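You operate a simulated robot arm through the tools that you are given. There is no shell and no other tool. Be economical: measure what you need, move in short steps, check, and stop when the job is done.

You are at the controls of a simulated two-armed robot. One attempt, no reset.

TASK
The heater is locked off: try its knob, then brush the dusty grille clean and refit it.
Fine: knob to HIGH and back to OFF first; lay the grille on the worktop to brush it; handle up when refitted; brush back where it lay; padlock, pad and the other grille stay. Set down upright: brown wooden brush. What is to be rubbed or washed off counts as gone when no trace of it is left.

It is judged by the outcome, as a careful person would: the job done as asked, and still so three seconds after it is handed in. It fails if anything else is knocked over, pushed out of place, dropped, spilled or broken.

THE ROBOT
Two 7-joint arms with two-finger parallel grippers on one trunk, on a base that drives. Base frame: it is fixed to the floor where the robot stands at the start and does not move with it; the origin is under the middle of the robot, x ahead of it, y to its left, z up. Readings come in mm, rad, newtons and seconds.
The left shoulder is at the start at [80, 131, 947], the right one opposite. With the tool pointing down near the work surface each hand reaches from about 100 to 800 mm from the robot's upright axis, wherever it stands, measured 20 degrees to its own side. Places, roughly: grille seat by the wall socket [700, 0, 600]; wall heater [700, 0, 600]; worktop by the timber shelving [-300, 700, 700]. Payload 1.57 kg a hand.
The tool frame of a hand sits at the grasp point between the pads (the TCP): z along the fingers, y along the line on which they close. The tips reach 30 mm beyond it. The gripper opens to 110 mm. The fingers are 24 mm wide and 12 mm thick; the gripper's body (48 by 112 mm) begins 78 mm behind the TCP.
Orientation is told as [roll, pitch, yaw] about the base's x, y, z axes, in that order, counted from this pose: with the fingers straight down and closing along the base's y, the tool's x points along the base's -x, its y along +y and its z along -z.

THE INTERFACE
- The arms move only by the tool step_arm. It takes "left_rows", "right_rows" or both (then of equal length, played together; a hand with none holds still); each is a list of rows, each a list of 3 entries, a list of its own where there are three numbers: the shift along the tool's x, y, z in m, then the turn, a rotation vector about the tool's x, y, z in rad, then the opening, from 0 (shut) to 1 (fully open). In form: [[[tx, ty, tz], [ax, ay, az], grip], ...]. A call has 1 to 10 rows; each row shifts and turns the commanded pose from where the row before left it, along the tool's axes as they then stand. Rows are played at 5 a second. More than 50 mm and 0.15 rad between two rows, or a gripper value outside its range, and nothing of the call is played. Where a pose cannot be reached the arm comes as near as it can. A force on the tool above 40 N (or 10 N above the force at the start of the call, whichever is more), or a blocked arm, ends the call early, and 0.2 s more pass. The fingers move at their own pace (about 108 mm/s each) and stop on an object; they squeeze with about 22 N. The grip force told is the motor's: it shows also when the fingers shut on nothing. Time passes only in rows, and 0.2 s behind the last, so rows that do not move let the fingers close. It gives the time, the measured TCP pose, the force on the tool (base axes), the opening and the grip force at its end, in the units of the frame above (readings bear some noise), with the torque about the TCP (base axes, N m) and any sound that the robot's microphone picked up, and new pictures: "views" is both (left out), scene, wrist or none (wrist: the cameras of the hands that moved).
- Cameras (640 x 400 px; columns grow to the right, rows downward): "scene" is now at [-80.7, 46.8, 1393.1]; the picture's right is [0.54, -0.84, 0.00], its down [-0.73, -0.46, -0.51] and it looks along [0.43, 0.27, -0.86] (base axes); focal length 214 px, centre (320, 200). "left" rides on the left gripper at [70, -16, -141] in its tool frame; the picture's right is [0.23, 0.97, 0.00], its down [-0.86, 0.20, -0.48] and it looks along [-0.47, 0.11, 0.88] (tool axes); focal length 222 px, centre (320, 200). "right" rides on the right gripper at [70, 16, -141] in its tool frame; the picture's right is [-0.23, 0.97, 0.00], its down [-0.86, -0.20, -0.48] and it looks along [-0.47, -0.11, 0.88] (tool axes); focal length 222 px, centre (320, 200). There is no depth. A picture from a camera that has moved, and an enlarged one, comes with that camera's place and axes in the base frame and with its lens. The place of the scene camera against the robot may be out by one fixed shift of up to 18 mm in any direction.
- base_move(legs): drives the robot by 1 to 6 legs, each [ahead, left, turn to the left] in mm, mm and rad, along the robot's own axes; the way and the turn of a leg run together, so that a leg with both is an arc; at most 1500 mm and 3.142 rad a leg. The arms and the cameras ride along, it lands a little off, and it stops where it bumps. It gives what a move gives, and a new picture of the scene camera.
- turn_head(pan, tilt): turns the head with the scene camera to pan (to the left, within 1.902 rad either way) and tilt (down, from -0.506 to 1.204), counted from straight ahead of the robot. It gives what a move gives, and a new picture of the scene camera.
- zoom(camera, box): a new picture of the part [left, top, right, bottom] of that camera's present view, enlarged. No time passes.
- finish_job(): hands the job in; it is judged then, once.

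Go step by step. Nothing tells you exact positions but the pictures and the camera data: compare them with the known pose of the tool, close in by small moves and look again before you grip or let go. The budget is 120 turns and 260 pictures, counting those below and the enlarged ones. Unless the task says otherwise, let go and move clear before handing in.

The tools are called after "Call:" as name(argument=value, ...) on one line, values as JSON. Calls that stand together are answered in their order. step_arm: Moves the arms, as the interface text tells. Its arguments: {"type":"object","properties":{"left_rows":{"type":"array"},"right_rows":{"type":"array"},"views":{"type":"string","enum":["both","scene","wrist","none"]}},"required":[]} The other tools are called the same way: base_move (legs) drives the base; turn_head (pan, tilt) turns the head that bears the scene camera; zoom (camera, box) takes an enlarged picture of a part of a camera's view; finish_job () hands the job in.

At the start:

```text
time_s: 0.0
left_ee_pos: [476.4, 462.9, 993.9]
left_tcp_rot: [-0.001, 0.0, 0.0]
left_force: [-0.6, 0.0, -0.5]
left_ft_torque: [0.03, -0.03, 0.0]
left_finger_gap: 110.1
left_gripper_force: 0.2
right_ee_pos: [511.2, -7.0, 974.6]
right_tcp_rot: [0.0, -0.002, 0.0]
right_force: [-0.4, 0.6, -0.1]
right_ft_torque: [-0.02, 0.01, -0.02]
right_finger_gap: 109.8
right_gripper_force: 0.1
robot x, y, heading: [-0.6, 0.8, 0.001]
head pan, tilt: [0.567, 1.035]
```

scene: 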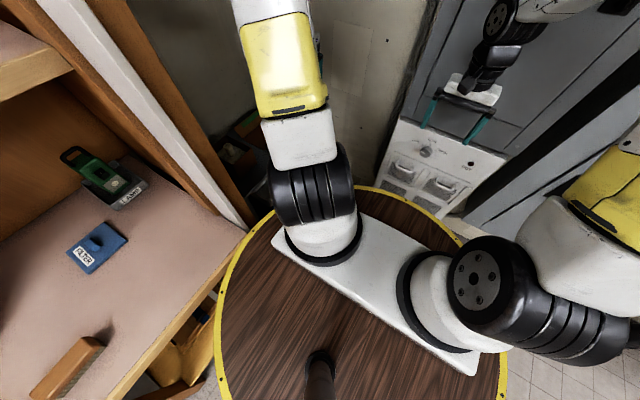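
right: 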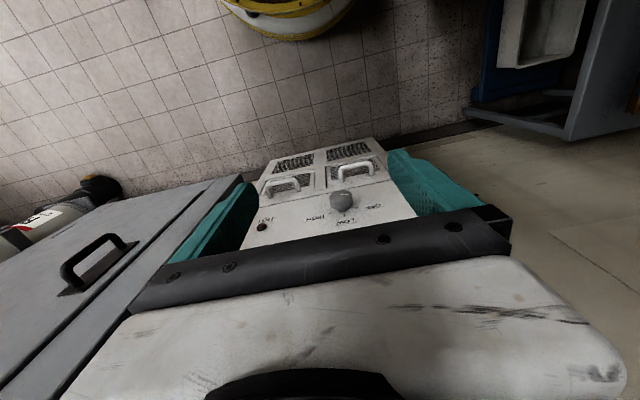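
left: 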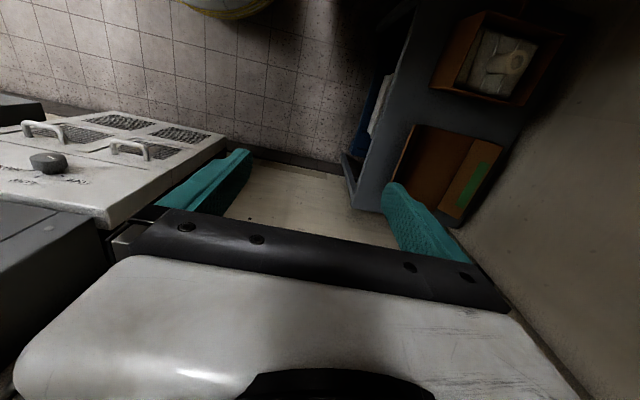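

I see the heater with a knob and two handled grilles ahead, and a worktop to the left with a blue pad, a padlock and a brown brush. I zoom in to look closer.

Call:
zoom(camera="scene", box=[360, 100, 520, 220])

Call:
zoom(camera="scene", box=[0, 120, 240, 400])

Call:
zoom(camera="right", box=[200, 120, 460, 280])

Call:
turn_head(pan=0.0, tilt=0.8)

```text
3.33 times, centred on (440, 160) of scene
camera zoom: at [-80.7, 46.8, 1393.1], right [0.54, -0.84, 0.0], down [-0.73, -0.46, -0.51], along [0.43, 0.27, -0.86], focal length 715 px, centre (-80, 333)
```

zoom: 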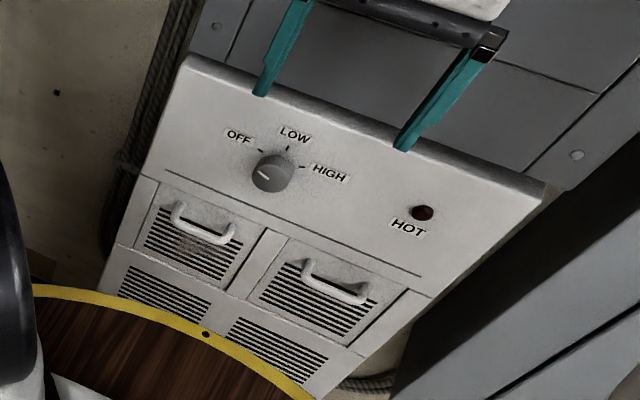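

```text
1.43 times, centred on (120, 260) of scene
camera zoom: at [-80.7, 46.8, 1393.1], right [0.54, -0.84, 0.0], down [-0.73, -0.46, -0.51], along [0.43, 0.27, -0.86], focal length 306 px, centre (606, 114)
```

zoom: 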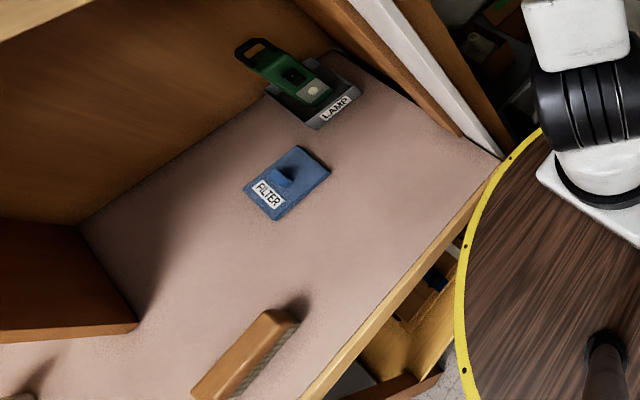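

```text
2.46 times, centred on (330, 200) of right
camera zoom: at [442.5, 9.7, 1116.7], right [0.23, 0.97, 0.0], down [0.86, -0.2, 0.48], along [0.47, -0.11, -0.88], focal length 547 px, centre (295, 200)
```

zoom: 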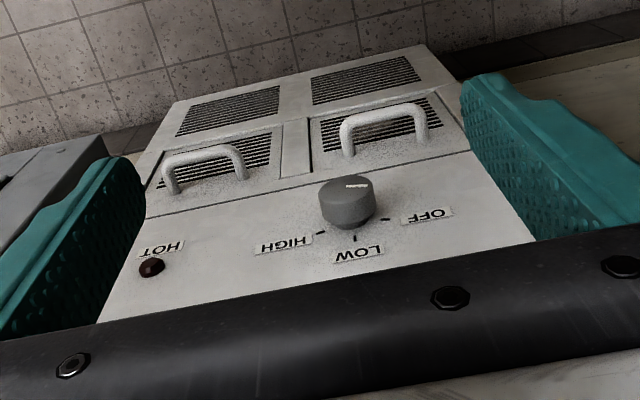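

```text
time_s: 1.0
left_ee_pos: [476.0, 463.0, 992.7]
left_tcp_rot: [0.0, 0.0, 0.0]
left_force: [0.1, -0.2, 0.9]
left_ft_torque: [0.0, -0.01, 0.03]
left_finger_gap: 109.8
left_gripper_force: 0.1
right_ee_pos: [512.5, -6.3, 974.9]
right_tcp_rot: [0.0, -0.001, 0.0]
right_force: [-0.3, 0.9, -0.1]
right_ft_torque: [0.02, 0.0, 0.01]
right_finger_gap: 110.1
right_gripper_force: 0.0
robot x, y, heading: [0.5, -2.5, 0.001]
head pan, tilt: [0.0, 0.799]
camera scene: at [-56.9, 10.7, 1410.6], right [0.0, -1.0, 0.0], down [-0.72, 0.0, -0.7], along [0.7, 0.0, -0.72], focal length 214 px, centre (320, 200)
```

scene: 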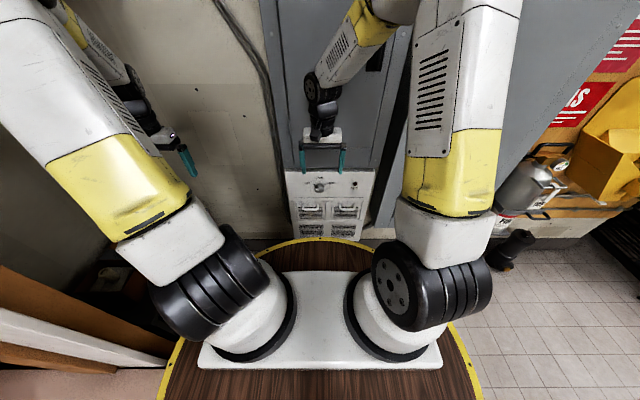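

The knob and both grilles are on a face towards me. I'll turn the right hand to point forward (tool z to +x) to look at it squarely.

Call:
step_arm(right_rows=[[[0, 0, 0], [0, -0.15, 0], 0.6], [[0, 0, 0], [0, -0.15, 0], 0.6], [[0, 0, 0], [0, -0.15, 0], 0.6], [[0, 0, 0], [0, -0.15, 0], 0.6], [[0, 0, 0], [0, -0.15, 0], 0.6], [[0, 0, 0], [0, -0.15, 0], 0.6], [[0, 0, 0], [0, -0.15, 0], 0.6], [[0, 0, 0], [0, -0.15, 0], 0.6], [[0, 0, 0], [0, -0.15, 0], 0.6], [[0, 0, 0], [0, -0.15, 0], 0.6]])

```text
time_s: 2.8
left_ee_pos: [475.3, 460.7, 986.9]
left_tcp_rot: [-0.01, 0.008, -0.001]
left_force: [-0.2, 0.3, -0.1]
left_ft_torque: [0.05, 0.0, -0.02]
left_finger_gap: 109.9
left_gripper_force: 0.1
right_ee_pos: [535.5, 35.0, 1012.9]
right_tcp_rot: [0.536, -1.071, -0.487]
right_force: [1.1, 0.1, -0.2]
right_ft_torque: [-0.03, 0.04, -0.03]
right_finger_gap: 66.2
right_gripper_force: 0.0
right hand out of reach, approached as far as the arm can: row 6, 7, 8
robot x, y, heading: [0.8, 1.1, 0.0]
head pan, tilt: [0.0, 0.799]
stopped in row 8 (right hand): the arm was blocked; the commanded pose is now the measured one
camera scene: at [-56.9, 10.4, 1410.7], right [0.0, -1.0, 0.0], down [-0.72, 0.0, -0.7], along [0.7, 0.0, -0.72], focal length 214 px, centre (320, 200)
camera right: at [378.6, 51.9, 1014.9], right [0.1, 0.89, 0.44], down [-0.07, -0.43, 0.9], along [0.99, -0.12, 0.02], focal length 222 px, centre (320, 200)
```

scene: 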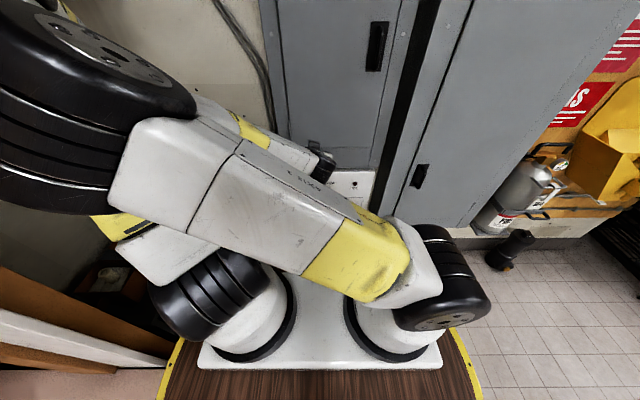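
right: 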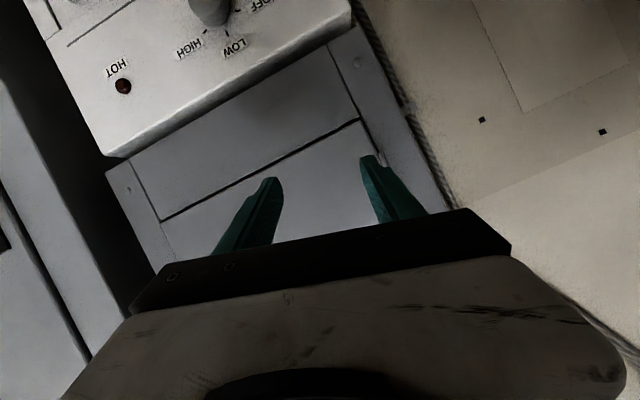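

The forward-pointing hand was too near the shoulder and the elbow met the other arm. I unwind the turn, then I'll drive back to get room.

Call:
step_arm(right_rows=[[[0, 0, 0], [0.027, 0.141, -0.018], 0.6], [[0, 0, 0], [0.027, 0.141, -0.018], 0.6], [[0, 0, 0], [0.027, 0.141, -0.018], 0.6], [[0, 0, 0], [0.027, 0.141, -0.018], 0.6], [[0, 0, 0], [0.027, 0.141, -0.018], 0.6], [[0, 0, 0], [0.027, 0.141, -0.018], 0.6], [[0, 0, 0], [0.027, 0.141, -0.018], 0.6], [[0, 0, 0], [0.027, 0.141, -0.018], 0.6]], views="scene")

Call:
turn_head(pan=1.9, tilt=0.7)

Call:
turn_head(pan=-1.9, tilt=0.7)

```text
time_s: 4.6
left_ee_pos: [475.1, 458.8, 987.5]
left_tcp_rot: [-0.009, 0.008, -0.001]
left_force: [-0.2, 0.1, 0.8]
left_ft_torque: [0.01, -0.03, 0.03]
left_finger_gap: 110.0
left_gripper_force: 0.2
right_ee_pos: [535.0, 34.1, 1012.9]
right_tcp_rot: [0.001, 0.004, 0.0]
right_force: [0.4, 0.2, 0.2]
right_ft_torque: [-0.04, -0.04, -0.02]
right_finger_gap: 65.9
right_gripper_force: 0.0
robot x, y, heading: [-3.8, -0.7, -0.001]
head pan, tilt: [0.0, 0.799]
camera scene: at [-57.3, 10.5, 1410.7], right [0.0, -1.0, 0.0], down [-0.72, 0.0, -0.7], along [0.7, 0.0, -0.72], focal length 214 px, centre (320, 200)
```

scene: 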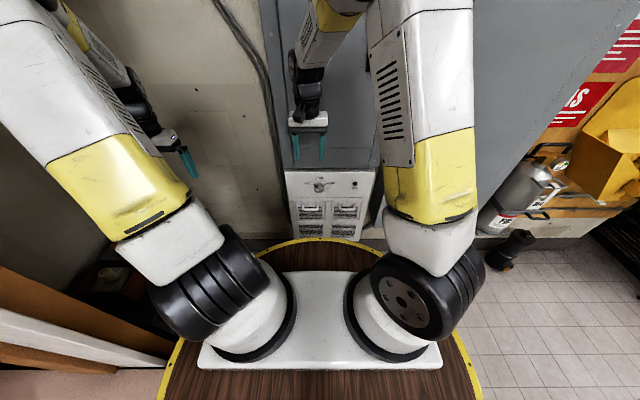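

```text
time_s: 6.4
left_ee_pos: [475.3, 460.2, 987.3]
left_tcp_rot: [-0.009, 0.009, -0.001]
left_force: [0.1, 0.6, -0.3]
left_ft_torque: [-0.04, 0.0, 0.0]
left_finger_gap: 110.0
left_gripper_force: 0.0
right_ee_pos: [536.0, 33.6, 1013.1]
right_tcp_rot: [-0.001, 0.001, -0.001]
right_force: [-0.4, -0.8, -0.2]
right_ft_torque: [-0.02, 0.02, -0.01]
right_finger_gap: 65.9
right_gripper_force: 0.2
robot x, y, heading: [2.8, -1.9, -0.003]
head pan, tilt: [1.901, 0.7]
camera scene: at [-165.0, 91.0, 1418.9], right [0.95, 0.32, 0.0], down [0.21, -0.61, -0.76], along [-0.25, 0.72, -0.64], focal length 214 px, centre (320, 200)
```

scene: 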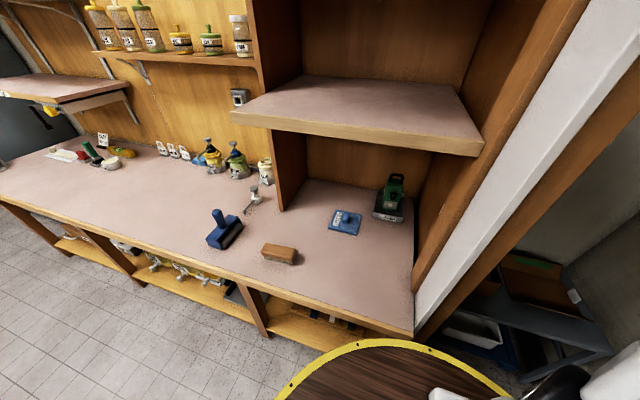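

```text
time_s: 9.6
left_ee_pos: [475.0, 459.4, 987.3]
left_tcp_rot: [-0.009, 0.006, -0.002]
left_force: [0.0, -0.5, -0.3]
left_ft_torque: [-0.05, 0.02, 0.0]
left_finger_gap: 110.0
left_gripper_force: 0.1
right_ee_pos: [536.5, 33.4, 1012.8]
right_tcp_rot: [0.0, -0.002, -0.003]
right_force: [-0.4, -0.2, 0.1]
right_ft_torque: [-0.02, -0.04, 0.01]
right_finger_gap: 66.0
right_gripper_force: 0.1
robot x, y, heading: [-5.4, -0.6, 0.001]
head pan, tilt: [-1.901, 0.7]
camera scene: at [-165.0, -69.8, 1418.9], right [-0.95, 0.32, 0.0], down [0.21, 0.61, -0.77], along [-0.25, -0.72, -0.64], focal length 214 px, centre (320, 200)
```

scene: 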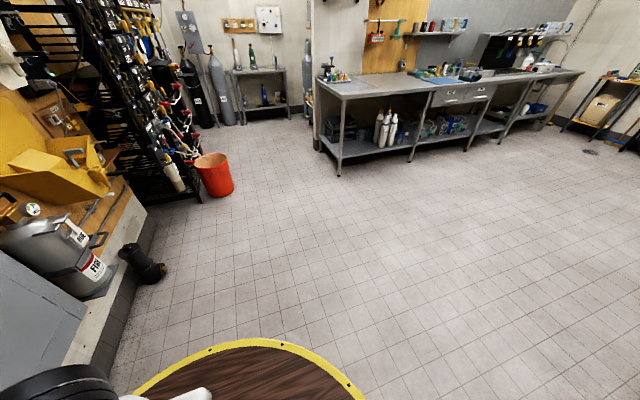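

Behind is clear floor. I drive back 280 mm to get forward-pointing reach, and look at the heater.

Call:
base_move(legs=[[-280, -20, 0]])

Call:
turn_head(pan=0.0, tilt=0.55)

```text
time_s: 11.6
left_ee_pos: [220.3, 418.9, 987.0]
left_tcp_rot: [-0.015, 0.003, -0.049]
left_force: [0.1, -0.1, 0.2]
left_ft_torque: [-0.04, -0.03, -0.03]
left_finger_gap: 109.9
left_gripper_force: 0.0
right_ee_pos: [264.1, 6.3, 1011.9]
right_tcp_rot: [0.0, 0.002, -0.013]
right_force: [0.3, 0.0, -0.1]
right_ft_torque: [0.05, 0.01, -0.02]
right_finger_gap: 66.1
right_gripper_force: 0.1
robot x, y, heading: [-270.6, -20.3, -0.012]
head pan, tilt: [-1.901, 0.7]
stopped in leg 1: the robot was blocked; the commanded pose is now the measured one
camera scene: at [-438.2, -88.4, 1419.0], right [-0.94, 0.34, 0.0], down [0.22, 0.61, -0.76], along [-0.26, -0.72, -0.64], focal length 214 px, centre (320, 200)
```

scene: 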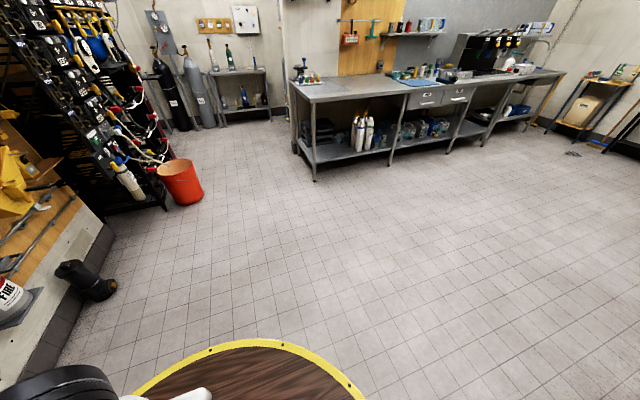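

```text
time_s: 13.5
left_ee_pos: [219.5, 420.3, 987.8]
left_tcp_rot: [-0.012, 0.005, -0.047]
left_force: [0.7, 0.8, 0.2]
left_ft_torque: [-0.03, 0.01, 0.02]
left_finger_gap: 110.0
left_gripper_force: 0.1
right_ee_pos: [264.9, 5.7, 1010.8]
right_tcp_rot: [0.002, 0.002, -0.014]
right_force: [0.4, -0.2, -0.7]
right_ft_torque: [0.03, 0.01, -0.04]
right_finger_gap: 66.1
right_gripper_force: 0.1
robot x, y, heading: [-274.6, -17.2, -0.012]
head pan, tilt: [0.0, 0.55]
camera scene: at [-319.0, -10.6, 1432.1], right [-0.01, -1.0, 0.0], down [-0.52, 0.01, -0.85], along [0.85, -0.01, -0.52], focal length 214 px, centre (320, 200)
```

scene: 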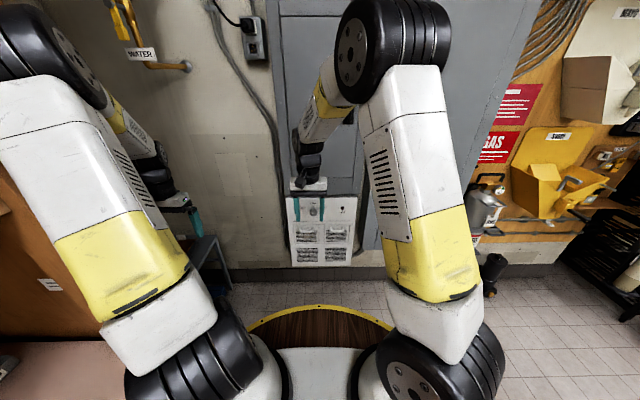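

The left arm brushed the shelving's side at the end. I move the base right by 90 mm to get clear.

Call:
base_move(legs=[[10, -90, 0.012]])

Call:
step_arm(right_rows=[[[0, 0, 0], [0, -0.15, 0], 0.6], [[0, 0, 0], [0, -0.15, 0], 0.6], [[-0.03, 0, 0.03], [0, -0.15, 0], 0.6], [[-0.03, 0, 0.03], [0, -0.15, 0], 0.6], [[-0.02, 0, 0.04], [0, -0.15, 0], 0.6], [[0, 0, 0.05], [0, -0.15, 0], 0.6], [[0.02, 0, 0.04], [0, -0.15, 0], 0.6], [[0.02, 0, 0.04], [0, -0.15, 0], 0.6]])

```text
time_s: 14.6
left_ee_pos: [221.1, 335.2, 987.4]
left_tcp_rot: [-0.014, 0.004, -0.036]
left_force: [-0.8, -0.2, -0.2]
left_ft_torque: [-0.01, -0.03, -0.02]
left_finger_gap: 109.8
left_gripper_force: 0.0
right_ee_pos: [271.5, -77.0, 1013.0]
right_tcp_rot: [-0.002, 0.0, -0.004]
right_force: [1.1, 0.0, 0.4]
right_ft_torque: [-0.01, -0.01, 0.0]
right_finger_gap: 65.8
right_gripper_force: 0.1
robot x, y, heading: [-264.1, -109.2, -0.001]
head pan, tilt: [0.0, 0.55]
camera scene: at [-312.2, -99.7, 1432.0], right [0.0, -1.0, 0.0], down [-0.52, 0.0, -0.85], along [0.85, 0.0, -0.52], focal length 214 px, centre (320, 200)
```

scene: 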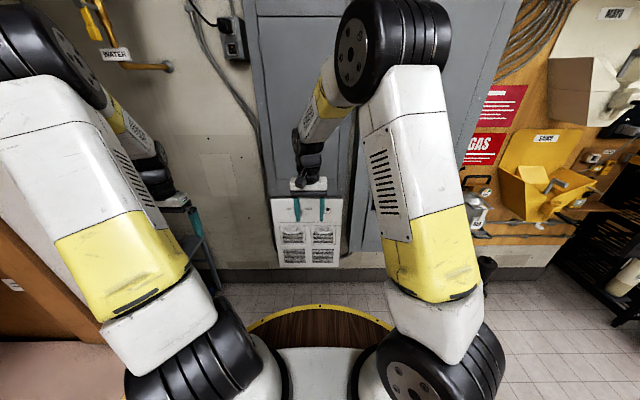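

```text
time_s: 16.4
left_ee_pos: [221.1, 335.8, 987.1]
left_tcp_rot: [-0.013, 0.005, -0.035]
left_force: [-1.0, 0.3, 0.1]
left_ft_torque: [-0.01, -0.06, 0.01]
left_finger_gap: 109.9
left_gripper_force: 0.0
right_ee_pos: [466.1, -80.6, 844.7]
right_tcp_rot: [-0.004, -1.203, -0.002]
right_force: [-0.4, 0.3, 0.7]
right_ft_torque: [0.0, 0.02, 0.01]
right_finger_gap: 66.0
right_gripper_force: 0.0
robot x, y, heading: [-263.5, -108.6, -0.007]
head pan, tilt: [0.0, 0.55]
camera scene: at [-312.7, -99.9, 1432.0], right [0.0, -1.0, 0.0], down [-0.52, 0.0, -0.85], along [0.85, 0.0, -0.52], focal length 214 px, centre (320, 200)
camera right: at [309.6, -63.0, 831.1], right [0.09, 0.97, 0.21], down [-0.14, -0.2, 0.97], along [0.99, -0.11, 0.12], focal length 222 px, centre (320, 200)
```

scene: 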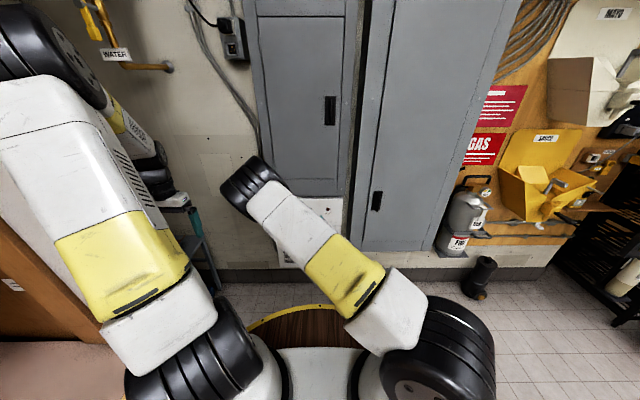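
right: 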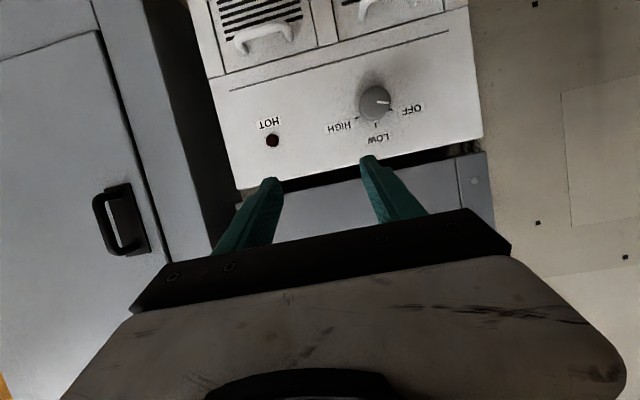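

The knob lies near (645, 4, 750), pointer at OFF. I level the hand and bring it in front of the knob.

Call:
step_arm(right_rows=[[[0, 0, 0], [0, -0.123, 0], 0.6], [[0, 0, 0], [0, -0.123, 0], 0.6], [[0, 0, 0], [0, -0.122, 0], 0.6], [[0.03, 0.028, 0], [0, 0, 0], 0.6], [[0.03, 0.028, 0], [0, 0, 0], 0.6], [[0.03, 0.028, 0], [0, 0, 0], 0.6], [[0, 0, 0], [0, 0, 0], 0.6]])

Call:
zoom(camera="right", box=[160, 0, 560, 250])

```text
time_s: 18.0
left_ee_pos: [221.5, 336.0, 987.4]
left_tcp_rot: [-0.015, 0.004, -0.034]
left_force: [-0.6, 0.2, 0.3]
left_ft_torque: [0.02, 0.01, 0.0]
left_finger_gap: 109.6
left_gripper_force: 0.0
right_ee_pos: [465.6, 7.1, 753.8]
right_tcp_rot: [-0.05, -1.568, 0.043]
right_force: [-0.1, 0.3, -0.2]
right_ft_torque: [0.02, -0.02, -0.01]
right_finger_gap: 65.7
right_gripper_force: 0.1
robot x, y, heading: [-262.3, -109.1, -0.005]
head pan, tilt: [0.0, 0.55]
camera scene: at [-312.2, -99.8, 1432.0], right [0.0, -1.0, 0.0], down [-0.52, 0.0, -0.85], along [0.85, 0.0, -0.52], focal length 214 px, centre (320, 200)
camera right: at [323.8, 22.5, 685.3], right [0.01, 0.97, 0.23], down [-0.48, -0.2, 0.86], along [0.88, -0.11, 0.46], focal length 222 px, centre (320, 200)
```

scene: 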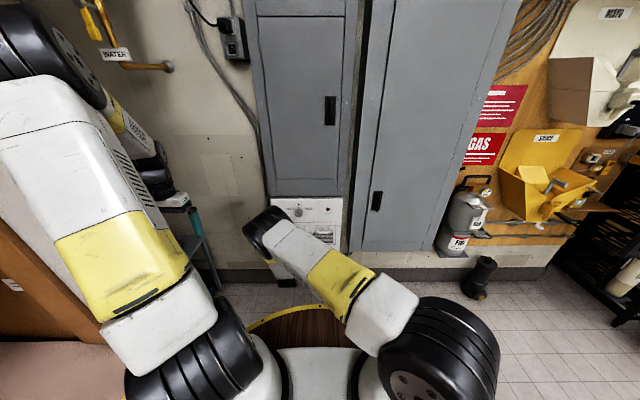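
right: 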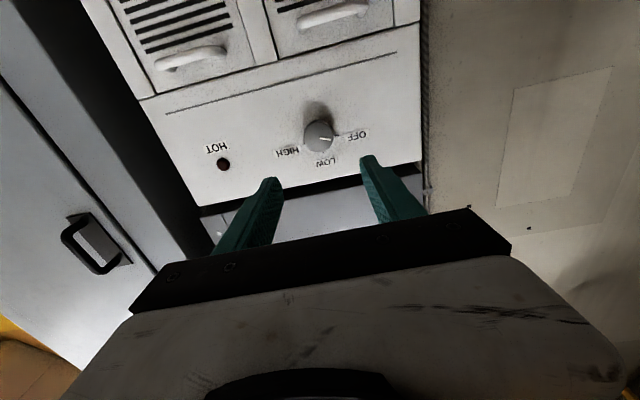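

```text
1.60 times, centred on (360, 125) of right
camera zoom: at [323.8, 22.5, 685.3], right [0.01, 0.97, 0.23], down [-0.48, -0.2, 0.86], along [0.88, -0.11, 0.46], focal length 355 px, centre (256, 320)
```

zoom: 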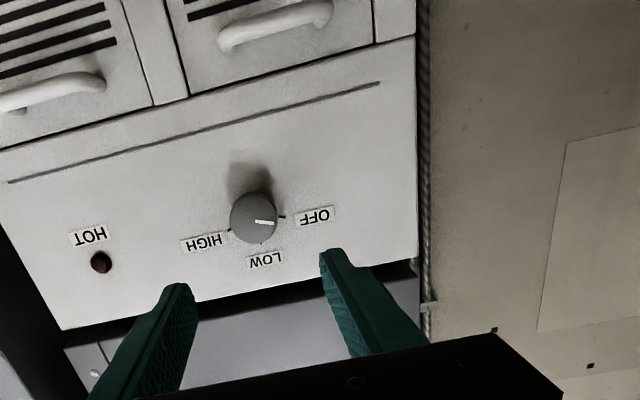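

The cap of the knob is at about (645, 4, 751), 42 mm across, OFF at about 60° left of top and HIGH 60° right. I pre-turn the hand by -60° and approach.

Call:
step_arm(right_rows=[[[0.003, -0.003, 0], [0, 0, -0.15], 0.7], [[0, 0, 0], [0, 0, -0.15], 0.7], [[0, 0, 0], [0, 0, -0.15], 0.7], [[0, 0, 0], [0, 0, -0.15], 0.7], [[0, 0, 0], [0, 0, -0.15], 0.7], [[0, 0, 0], [0, 0, -0.15], 0.7], [[0, 0, 0], [0, 0, -0.15], 0.7], [[0, 0, 0.04], [0, 0, 0], 0.7], [[0, 0, 0.04], [0, 0, 0], 0.7], [[0, 0, 0], [0, 0, 0], 0.7]])

Call:
zoom(camera="right", box=[160, 0, 560, 250])

```text
time_s: 20.2
left_ee_pos: [221.6, 335.5, 986.8]
left_tcp_rot: [-0.013, 0.003, -0.035]
left_force: [0.1, -0.1, 0.0]
left_ft_torque: [-0.02, 0.0, 0.0]
left_finger_gap: 110.0
left_gripper_force: 0.0
right_ee_pos: [545.8, 1.6, 751.6]
right_tcp_rot: [-1.567, -0.52, 1.565]
right_force: [-0.5, 0.4, -0.1]
right_ft_torque: [-0.01, 0.03, -0.01]
right_finger_gap: 77.0
right_gripper_force: 0.0
robot x, y, heading: [-261.1, -108.1, -0.001]
head pan, tilt: [0.0, 0.55]
camera scene: at [-312.3, -99.8, 1432.0], right [0.0, -1.0, 0.0], down [-0.52, 0.0, -0.85], along [0.85, 0.0, -0.52], focal length 214 px, centre (320, 200)
camera right: at [405.3, -50.7, 703.4], right [0.0, 0.68, -0.73], down [-0.47, 0.64, 0.6], along [0.88, 0.35, 0.32], focal length 222 px, centre (320, 200)
```

scene: 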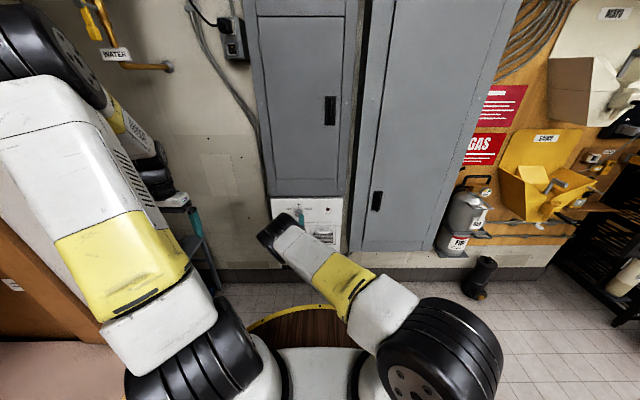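
right: 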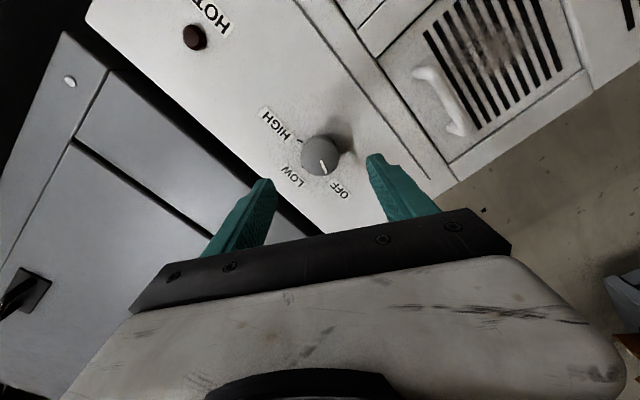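

```text
1.60 times, centred on (360, 125) of right
camera zoom: at [405.3, -50.7, 703.4], right [0.0, 0.68, -0.73], down [-0.47, 0.64, 0.6], along [0.88, 0.35, 0.32], focal length 355 px, centre (256, 320)
```

zoom: 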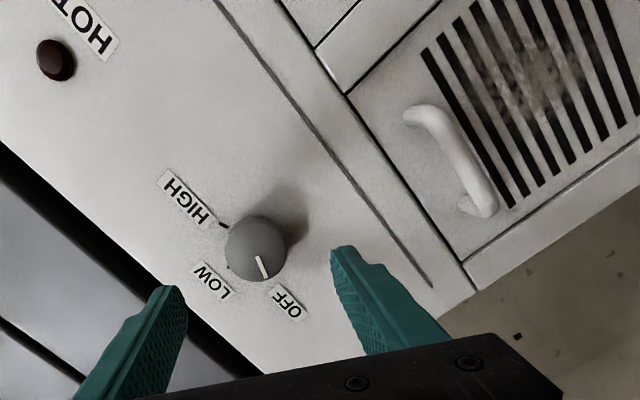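

The left grille (+y side) carries the brown dust; the knob is centred at (645, 3, 751). I go in and close on it.

Call:
step_arm(right_rows=[[[0, 0.001, 0.045], [0, 0, 0], 0.7], [[0, 0, 0.04], [0, 0, 0], 0.7], [[0, 0, 0], [0, 0, 0], 0.7], [[0, 0, 0], [0, 0, 0], 0.0], [[0, 0, 0], [0, 0, 0], 0.0]], views="wrist")

```text
time_s: 21.4
left_ee_pos: [221.0, 335.7, 987.5]
left_tcp_rot: [-0.012, 0.002, -0.033]
left_force: [0.4, 0.3, 0.1]
left_ft_torque: [0.0, 0.03, 0.0]
left_finger_gap: 110.0
left_gripper_force: 0.0
right_ee_pos: [630.1, -0.0, 749.6]
right_tcp_rot: [-1.572, -0.522, 1.567]
right_force: [1.1, -8.3, 12.0]
right_ft_torque: [0.13, 0.2, -0.17]
right_finger_gap: 41.0
right_gripper_force: 45.0
robot x, y, heading: [-266.0, -109.7, 0.0]
head pan, tilt: [0.0, 0.55]
camera right: at [489.2, -51.6, 702.3], right [0.01, 0.68, -0.73], down [-0.47, 0.64, 0.6], along [0.88, 0.34, 0.33], focal length 222 px, centre (320, 200)
```

right: 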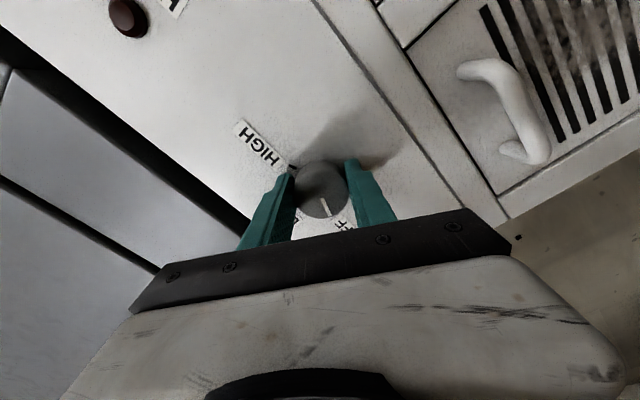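

Gripped on the knob (41 mm). I ease the sideways load and turn clockwise towards HIGH.

Call:
step_arm(right_rows=[[[0, -0.002, 0], [0, 0, 0], 0.0], [[0, 0, 0], [0, 0, 0.14], 0.0], [[0, 0, 0], [0, 0, 0.14], 0.0], [[0, 0, 0], [0, 0, 0.14], 0.0], [[0, 0, 0], [0, 0, 0.14], 0.0], [[0, 0, 0], [0, 0, 0.14], 0.0], [[0, 0, 0], [0, 0, 0.14], 0.0], [[0, 0, 0], [0, 0, 0.14], 0.0]], views="wrist")

```text
time_s: 23.2
left_ee_pos: [222.9, 336.2, 986.4]
left_tcp_rot: [-0.015, 0.003, -0.035]
left_force: [-0.4, -0.6, 0.7]
left_ft_torque: [0.02, 0.0, 0.0]
left_finger_gap: 109.8
left_gripper_force: 0.1
right_ee_pos: [630.5, 3.5, 748.2]
right_tcp_rot: [-1.475, -1.502, 1.474]
right_force: [1.1, 4.4, -2.8]
right_ft_torque: [-0.02, 1.01, 0.85]
right_finger_gap: 41.1
right_gripper_force: 44.9
robot x, y, heading: [-262.5, -108.8, -0.007]
head pan, tilt: [0.0, 0.55]
camera right: at [489.0, 14.3, 679.9], right [0.0, 0.99, 0.16], down [-0.47, -0.14, 0.87], along [0.88, -0.08, 0.47], focal length 222 px, centre (320, 200)
```

right: 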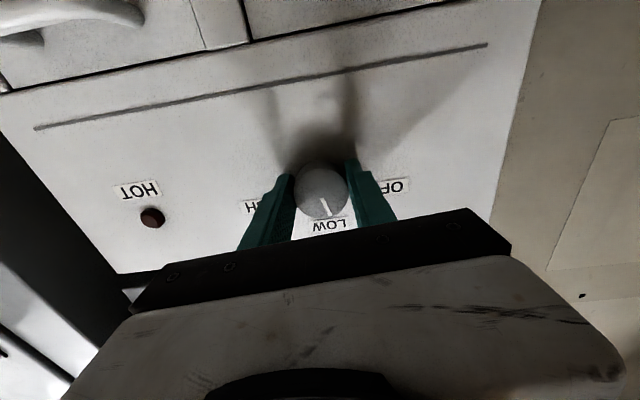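

The knob turns with the hand, now at about LOW. I carry on to HIGH.

Call:
step_arm(right_rows=[[[0, 0, 0], [0, 0, 0.14], 0.0], [[0, 0, 0], [0, 0, 0.14], 0.0], [[0, 0, 0], [0, 0, 0.14], 0.0], [[0, 0, 0], [0, 0, 0.14], 0.0], [[0, 0, 0], [0, 0, 0.14], 0.0], [[0, 0, 0], [0, 0, 0.14], 0.0], [[0, 0, 0], [0, 0, 0.14], 0.0], [[0, 0, 0], [0, 0, 0.14], 0.0], [[0, 0, 0], [0, 0, 0], 0.0]], views="wrist")

Call:
zoom(camera="right", box=[160, 60, 480, 260])

```text
time_s: 25.2
left_ee_pos: [220.3, 337.8, 987.5]
left_tcp_rot: [-0.013, 0.004, -0.035]
left_force: [-1.1, 0.1, 0.4]
left_ft_torque: [0.02, -0.02, -0.04]
left_finger_gap: 110.1
left_gripper_force: 0.0
right_ee_pos: [630.6, 5.2, 748.9]
right_tcp_rot: [1.57, -0.521, -1.568]
right_force: [-5.3, 29.7, 1.5]
right_ft_torque: [-0.04, -0.44, 0.03]
right_finger_gap: 40.4
right_gripper_force: 45.0
robot x, y, heading: [-264.8, -110.3, -0.007]
head pan, tilt: [0.0, 0.55]
camera right: at [489.4, 73.2, 731.7], right [0.0, 0.29, 0.96], down [-0.48, -0.84, 0.25], along [0.88, -0.46, 0.14], focal length 222 px, centre (320, 200)
```

right: 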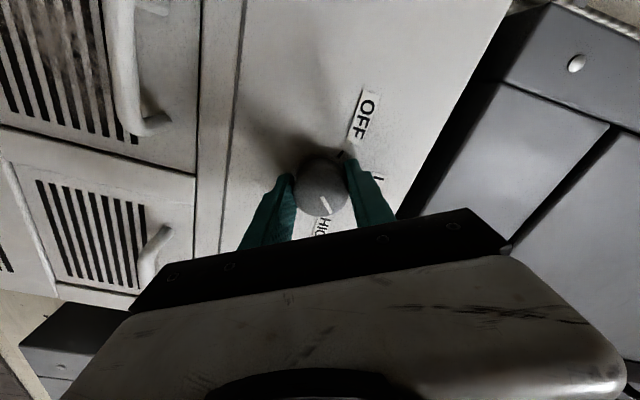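

```text
2.00 times, centred on (320, 160) of right
camera zoom: at [489.4, 73.2, 731.7], right [0.0, 0.29, 0.96], down [-0.48, -0.84, 0.25], along [0.88, -0.46, 0.14], focal length 444 px, centre (320, 280)
```

zoom: 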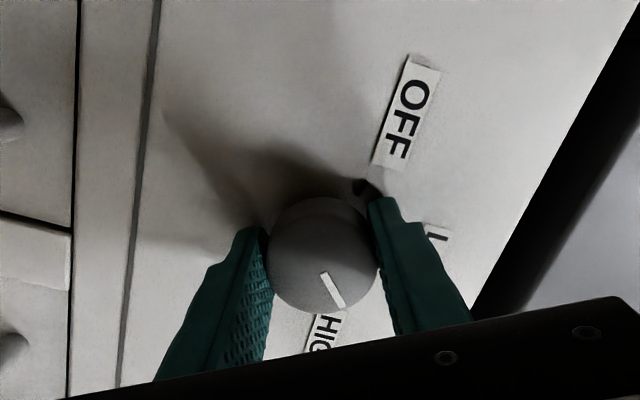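

HIGH is reached (the stop is felt at +60°). Now back to OFF.

Call:
step_arm(right_rows=[[[0, 0, 0], [0, 0, -0.14], 0.0], [[0, 0, 0], [0, 0, -0.145], 0.0], [[0, 0, 0], [0, 0, -0.145], 0.0], [[0, 0, 0], [0, 0, -0.145], 0.0], [[0, 0, 0], [0, 0, -0.145], 0.0], [[0, 0, 0], [0, 0, -0.145], 0.0], [[0, 0, 0], [0, 0, -0.145], 0.0], [[0, 0, 0], [0, 0, -0.145], 0.0]], views="none")

Call:
step_arm(right_rows=[[[0, 0, 0], [0, 0, -0.145], 0.0], [[0, 0, 0], [0, 0, -0.145], 0.0], [[0, 0, 0], [0, 0, -0.145], 0.0], [[0, 0, 0], [0, 0, -0.145], 0.0], [[0, 0, 0], [0, 0, -0.145], 0.0], [[0, 0, 0], [0, 0, -0.145], 0.0], [[0, 0, 0], [0, 0, -0.145], 0.0], [[0, 0, 0], [0, 0, -0.13], 0.0], [[0, 0, 0], [0, 0, 0], 0.0]], views="wrist")

```text
time_s: 27.0
left_ee_pos: [220.9, 337.0, 986.4]
left_tcp_rot: [-0.015, 0.004, -0.035]
left_force: [-0.6, 0.3, 0.1]
left_ft_torque: [0.0, -0.01, 0.02]
left_finger_gap: 109.9
left_gripper_force: 0.0
right_ee_pos: [630.2, 2.7, 750.4]
right_tcp_rot: [-1.544, -1.461, 1.545]
right_force: [-11.8, 23.5, 0.0]
right_ft_torque: [-0.05, -1.03, 1.16]
right_finger_gap: 40.2
right_gripper_force: 45.2
robot x, y, heading: [-264.1, -110.2, -0.003]
head pan, tilt: [0.0, 0.55]
```

```text
time_s: 29.0
left_ee_pos: [223.5, 335.2, 986.5]
left_tcp_rot: [-0.014, 0.004, -0.037]
left_force: [1.1, -0.2, 1.2]
left_ft_torque: [-0.01, -0.02, 0.02]
left_finger_gap: 109.9
left_gripper_force: 0.0
right_ee_pos: [631.2, -3.8, 749.8]
right_tcp_rot: [-1.569, -0.319, 1.561]
right_force: [-10.1, -7.0, 2.8]
right_ft_torque: [0.57, 0.16, -0.3]
right_finger_gap: 41.7
right_gripper_force: 44.6
robot x, y, heading: [-261.0, -110.7, -0.003]
head pan, tilt: [0.0, 0.55]
camera right: at [490.7, -63.1, 714.2], right [0.0, 0.52, -0.85], down [-0.47, 0.75, 0.46], along [0.88, 0.4, 0.25], focal length 222 px, centre (320, 200)
```

right: 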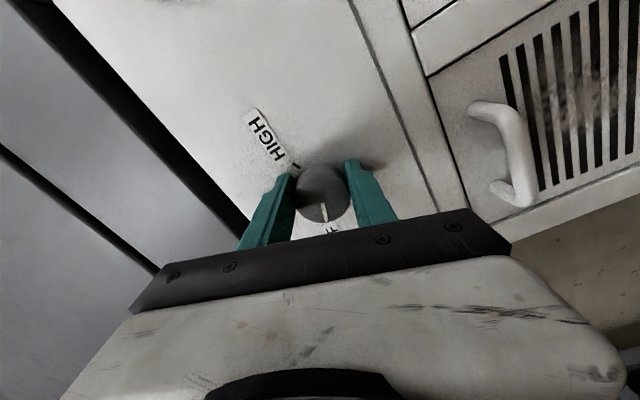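

The hand has turned beyond 60°, slipping at the stop perhaps. I open, back off and look at the pointer.

Call:
step_arm(right_rows=[[[0, 0, 0], [0, 0, 0], 0.7], [[0, 0, 0], [0, 0, 0], 0.7], [[0, 0, -0.045], [0, 0, 0.1], 0.7], [[0, 0, -0.045], [0, 0, 0.1], 0.7], [[0, 0, 0], [0, 0, 0], 0.7]], views="none")

Call:
zoom(camera="right", box=[200, 50, 440, 200])

```text
time_s: 29.4
left_ee_pos: [220.5, 335.6, 987.7]
left_tcp_rot: [-0.015, 0.002, -0.037]
left_force: [-0.2, 0.7, -0.1]
left_ft_torque: [0.01, 0.03, 0.01]
left_finger_gap: 109.8
left_gripper_force: 0.0
right_ee_pos: [631.8, -5.4, 756.0]
right_tcp_rot: [-1.58, -0.319, 1.562]
right_force: [-35.3, -11.4, 19.6]
right_ft_torque: [0.12, 0.44, 0.42]
right_finger_gap: 57.0
right_gripper_force: 0.1
robot x, y, heading: [-267.7, -108.5, -0.003]
head pan, tilt: [0.0, 0.55]
stopped in row 1 (right hand): the force on the tool passed its limit at 44 N (the readings are from after the stop); the commanded pose is now the measured one
```

```text
2.67 times, centred on (320, 125) of right
camera zoom: at [490.6, -64.0, 718.3], right [0.02, 0.52, -0.85], down [-0.47, 0.76, 0.45], along [0.88, 0.4, 0.26], focal length 592 px, centre (320, 400)
```

zoom: 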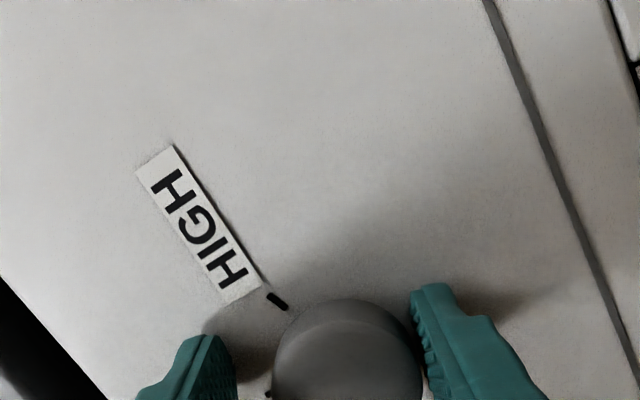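

Call:
step_arm(right_rows=[[[0, 0, -0.004], [0, 0, 0], 0.7], [[0, 0, -0.02], [0, 0, 0], 0.7], [[0, 0, -0.04], [0, 0, 0.1], 0.7], [[0, 0, -0.045], [0, 0, 0.1], 0.7], [[0, 0, 0], [0, 0, 0], 0.7]], views="none")

Call:
zoom(camera="right", box=[160, 0, 560, 250])

```text
time_s: 30.6
left_ee_pos: [222.2, 335.4, 986.4]
left_tcp_rot: [-0.013, 0.003, -0.036]
left_force: [-0.4, -0.2, -0.4]
left_ft_torque: [-0.01, 0.0, 0.0]
left_finger_gap: 109.7
left_gripper_force: 0.0
right_ee_pos: [523.9, -0.5, 752.1]
right_tcp_rot: [-1.576, -0.52, 1.562]
right_force: [0.1, 0.1, -0.3]
right_ft_torque: [-0.03, -0.01, 0.01]
right_finger_gap: 76.8
right_gripper_force: 0.1
robot x, y, heading: [-263.1, -113.8, -0.004]
head pan, tilt: [0.0, 0.55]
```

```text
1.60 times, centred on (360, 125) of right
camera zoom: at [382.3, -51.4, 703.3], right [0.01, 0.68, -0.73], down [-0.47, 0.65, 0.6], along [0.88, 0.34, 0.33], focal length 355 px, centre (256, 320)
```

zoom: 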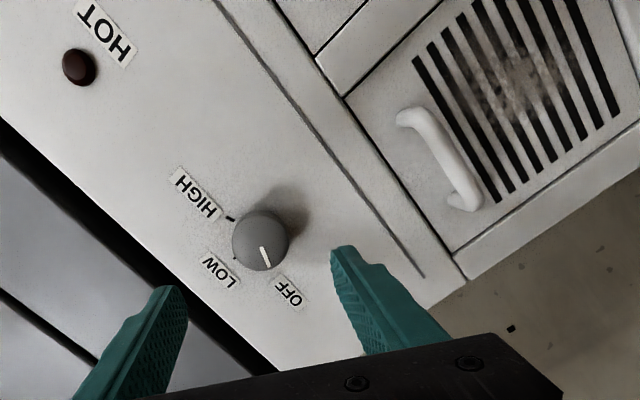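

Call:
zoom(camera="right", box=[260, 90, 380, 200])

```text
3.64 times, centred on (320, 145) of right
camera zoom: at [382.3, -51.4, 703.3], right [0.01, 0.68, -0.73], down [-0.47, 0.65, 0.6], along [0.88, 0.34, 0.33], focal length 808 px, centre (320, 400)
```

zoom: 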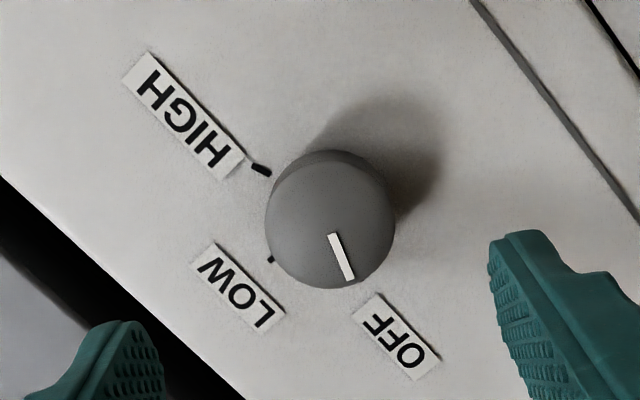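

The pointer is near OFF, but I want to compare it with the very first view. I return to that same camera pose.

Call:
step_arm(right_rows=[[[0, 0, -0.03], [0, 0, 0.15], 0.6], [[0, 0, -0.028], [0, 0, 0.15], 0.6], [[0, 0, 0], [0, 0, 0.15], 0.6], [[0, 0, 0], [0, 0, 0.15], 0.6], [[0, 0, 0], [0, 0, 0.15], 0.6], [[0, 0, 0], [0, 0, 0.15], 0.6], [[-0.002, 0.007, 0], [0, 0, 0.15], 0.6], [[0, 0, 0], [0, 0, 0], 0.6]], views="none")

Call:
zoom(camera="right", box=[160, 0, 560, 250])

Call:
zoom(camera="right", box=[260, 90, 380, 180])

```text
time_s: 32.4
left_ee_pos: [222.2, 335.5, 986.7]
left_tcp_rot: [-0.013, 0.003, -0.036]
left_force: [0.0, -0.5, -0.2]
left_ft_torque: [0.02, 0.01, -0.01]
left_finger_gap: 110.1
left_gripper_force: 0.1
right_ee_pos: [467.3, 6.5, 753.1]
right_tcp_rot: [-3.089, -1.568, 3.076]
right_force: [0.3, -0.9, 0.5]
right_ft_torque: [0.0, 0.0, -0.01]
right_finger_gap: 66.0
right_gripper_force: 0.0
robot x, y, heading: [-262.8, -109.8, -0.007]
head pan, tilt: [0.0, 0.55]
```

```text
1.60 times, centred on (360, 125) of right
camera zoom: at [325.7, 23.2, 683.6], right [0.01, 0.97, 0.23], down [-0.48, -0.19, 0.85], along [0.88, -0.12, 0.47], focal length 355 px, centre (256, 320)
```

zoom: 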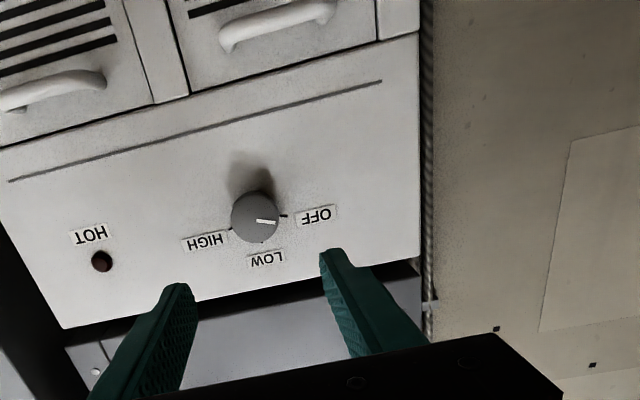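

```text
4.44 times, centred on (320, 135) of right
camera zoom: at [325.7, 23.2, 683.6], right [0.01, 0.97, 0.23], down [-0.48, -0.19, 0.85], along [0.88, -0.12, 0.47], focal length 987 px, centre (320, 489)
```

zoom: 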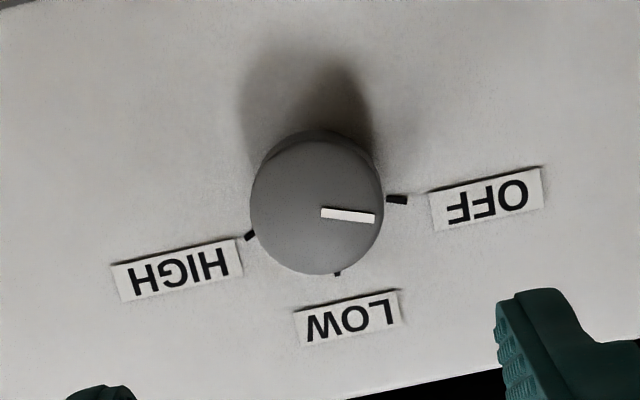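

The knob is back at OFF as at the start, but the ticks are at about ±70° and I had turned it only 120°, so HIGH was not fully reached. I repeat with a wider turn.

Call:
step_arm(right_rows=[[[0.002, -0.0035, 0], [0, 0, -0.15], 0.7], [[0, 0, 0], [0, 0, -0.15], 0.7], [[0, 0, 0], [0, 0, -0.15], 0.7], [[0, 0, 0], [0, 0, -0.15], 0.7], [[0, 0, 0], [0, 0, -0.15], 0.7], [[0, 0, 0], [0, 0, -0.15], 0.7], [[0, 0, 0], [0, 0, -0.15], 0.7], [[0, 0, 0.04], [0, 0, -0.15], 0.7], [[0, 0, 0.04], [0, 0, 0], 0.7], [[0, 0, 0.03], [0, 0, 0], 0.7]], views="none")

Call:
step_arm(right_rows=[[[0, 0, 0], [0, 0, 0], 0.7], [[0, 0, 0.03], [0, 0, 0], 0.7], [[0, 0, 0.021], [0, 0, 0], 0.7], [[0, 0, 0], [0, 0, 0], 0.7], [[0, 0, 0], [0, 0, 0], 0.0], [[0, 0, 0], [0, 0, 0], 0.0]], views="wrist")

```text
time_s: 34.6
left_ee_pos: [222.3, 334.9, 987.9]
left_tcp_rot: [-0.014, 0.003, -0.036]
left_force: [-0.9, -1.2, -0.3]
left_ft_torque: [-0.01, 0.01, 0.0]
left_finger_gap: 109.9
left_gripper_force: 0.0
right_ee_pos: [576.1, 1.0, 750.9]
right_tcp_rot: [-1.576, -0.368, 1.564]
right_force: [0.3, 0.3, 0.1]
right_ft_torque: [-0.01, 0.01, 0.02]
right_finger_gap: 77.1
right_gripper_force: 0.1
robot x, y, heading: [-264.2, -110.5, -0.001]
head pan, tilt: [0.0, 0.55]
```

```text
time_s: 36.0
left_ee_pos: [221.9, 336.3, 986.1]
left_tcp_rot: [-0.015, 0.005, -0.038]
left_force: [-0.6, 0.6, -0.5]
left_ft_torque: [-0.02, 0.02, 0.01]
left_finger_gap: 110.0
left_gripper_force: 0.0
right_ee_pos: [626.5, 0.5, 750.8]
right_tcp_rot: [-1.569, -0.367, 1.56]
right_force: [3.3, 4.6, -7.3]
right_ft_torque: [-0.03, 0.81, 0.48]
right_finger_gap: 42.0
right_gripper_force: 44.7
robot x, y, heading: [-264.7, -112.1, -0.004]
head pan, tilt: [0.0, 0.55]
camera right: at [485.3, -57.7, 711.7], right [0.01, 0.56, -0.83], down [-0.47, 0.73, 0.49], along [0.88, 0.39, 0.27], focal length 222 px, centre (320, 200)
```

right: 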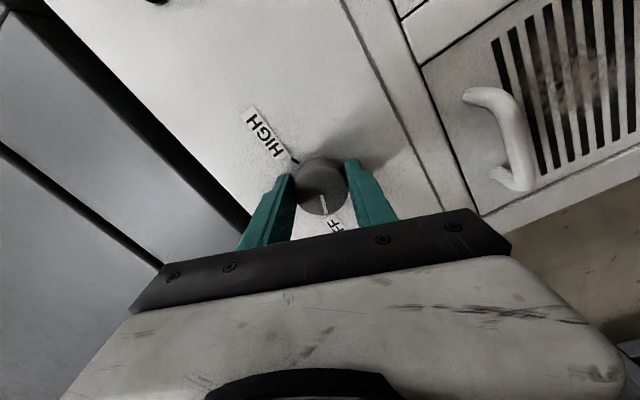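

Call:
step_arm(right_rows=[[[0, 0, 0], [0, 0, 0.14], 0.0], [[0, 0, 0], [0, 0, 0.14], 0.0], [[0, 0, 0], [0, 0, 0.14], 0.0], [[0, 0, 0], [0, 0, 0.14], 0.0], [[0, 0, 0], [0, 0, 0.14], 0.0], [[0, 0, 0], [0, 0, 0.14], 0.0], [[0, 0, 0], [0, 0, 0.14], 0.0], [[0, 0, 0], [0, 0, 0.14], 0.0], [[0, 0, 0], [0, 0, 0.14], 0.0]], views="none")

Call:
step_arm(right_rows=[[[0, 0, 0], [0, 0, 0.14], 0.0], [[0, 0, 0], [0, 0, 0.14], 0.0], [[0, 0, 0], [0, 0, 0.14], 0.0], [[0, 0, 0], [0, 0, 0.14], 0.0], [[0, 0, 0], [0, 0, 0.14], 0.0], [[0, 0, 0], [0, 0, 0.14], 0.0], [[0, 0, 0], [0, 0, 0.14], 0.0], [[0, 0, 0], [0, 0, 0.14], 0.0], [[0, 0, 0], [0, 0, 0.08], 0.0], [[0, 0, 0], [0, 0, 0], 0.0]], views="none")

Call:
zoom(camera="right", box=[200, 80, 440, 240])

```text
time_s: 38.0
left_ee_pos: [222.0, 336.5, 986.4]
left_tcp_rot: [-0.014, 0.002, -0.035]
left_force: [-0.2, 0.2, 0.5]
left_ft_torque: [-0.02, 0.0, 0.04]
left_finger_gap: 109.8
left_gripper_force: 0.1
right_ee_pos: [626.3, 4.6, 748.4]
right_tcp_rot: [1.516, -1.512, -1.522]
right_force: [11.6, 22.1, -19.6]
right_ft_torque: [-0.07, 1.09, 1.09]
right_finger_gap: 41.8
right_gripper_force: 45.2
robot x, y, heading: [-263.8, -111.9, -0.003]
head pan, tilt: [0.0, 0.55]
```

```text
time_s: 40.2
left_ee_pos: [221.8, 335.0, 987.6]
left_tcp_rot: [-0.015, 0.003, -0.036]
left_force: [0.9, -0.1, -0.2]
left_ft_torque: [0.0, 0.0, 0.01]
left_finger_gap: 110.0
left_gripper_force: 0.1
right_ee_pos: [628.3, -2.7, 754.9]
right_tcp_rot: [1.58, -0.31, -1.589]
right_force: [-11.7, 1.2, 7.4]
right_ft_torque: [-0.52, -0.11, 0.08]
right_finger_gap: 41.6
right_gripper_force: 45.3
robot x, y, heading: [-266.8, -112.4, -0.012]
head pan, tilt: [0.0, 0.55]
```

```text
2.50 times, centred on (320, 160) of right
camera zoom: at [487.9, 70.8, 747.8], right [-0.01, 0.08, 1.0], down [-0.49, -0.87, 0.07], along [0.87, -0.49, 0.05], focal length 555 px, centre (320, 300)
```

zoom: 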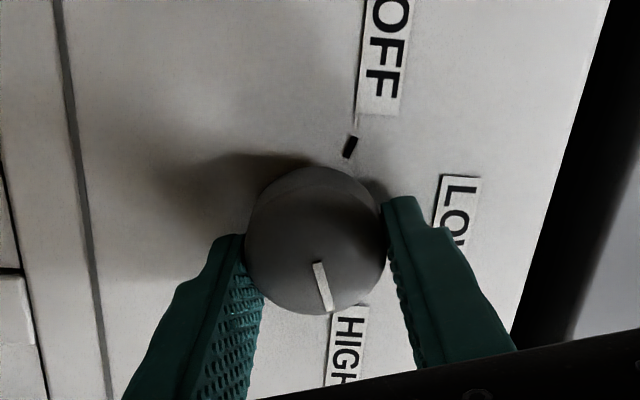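

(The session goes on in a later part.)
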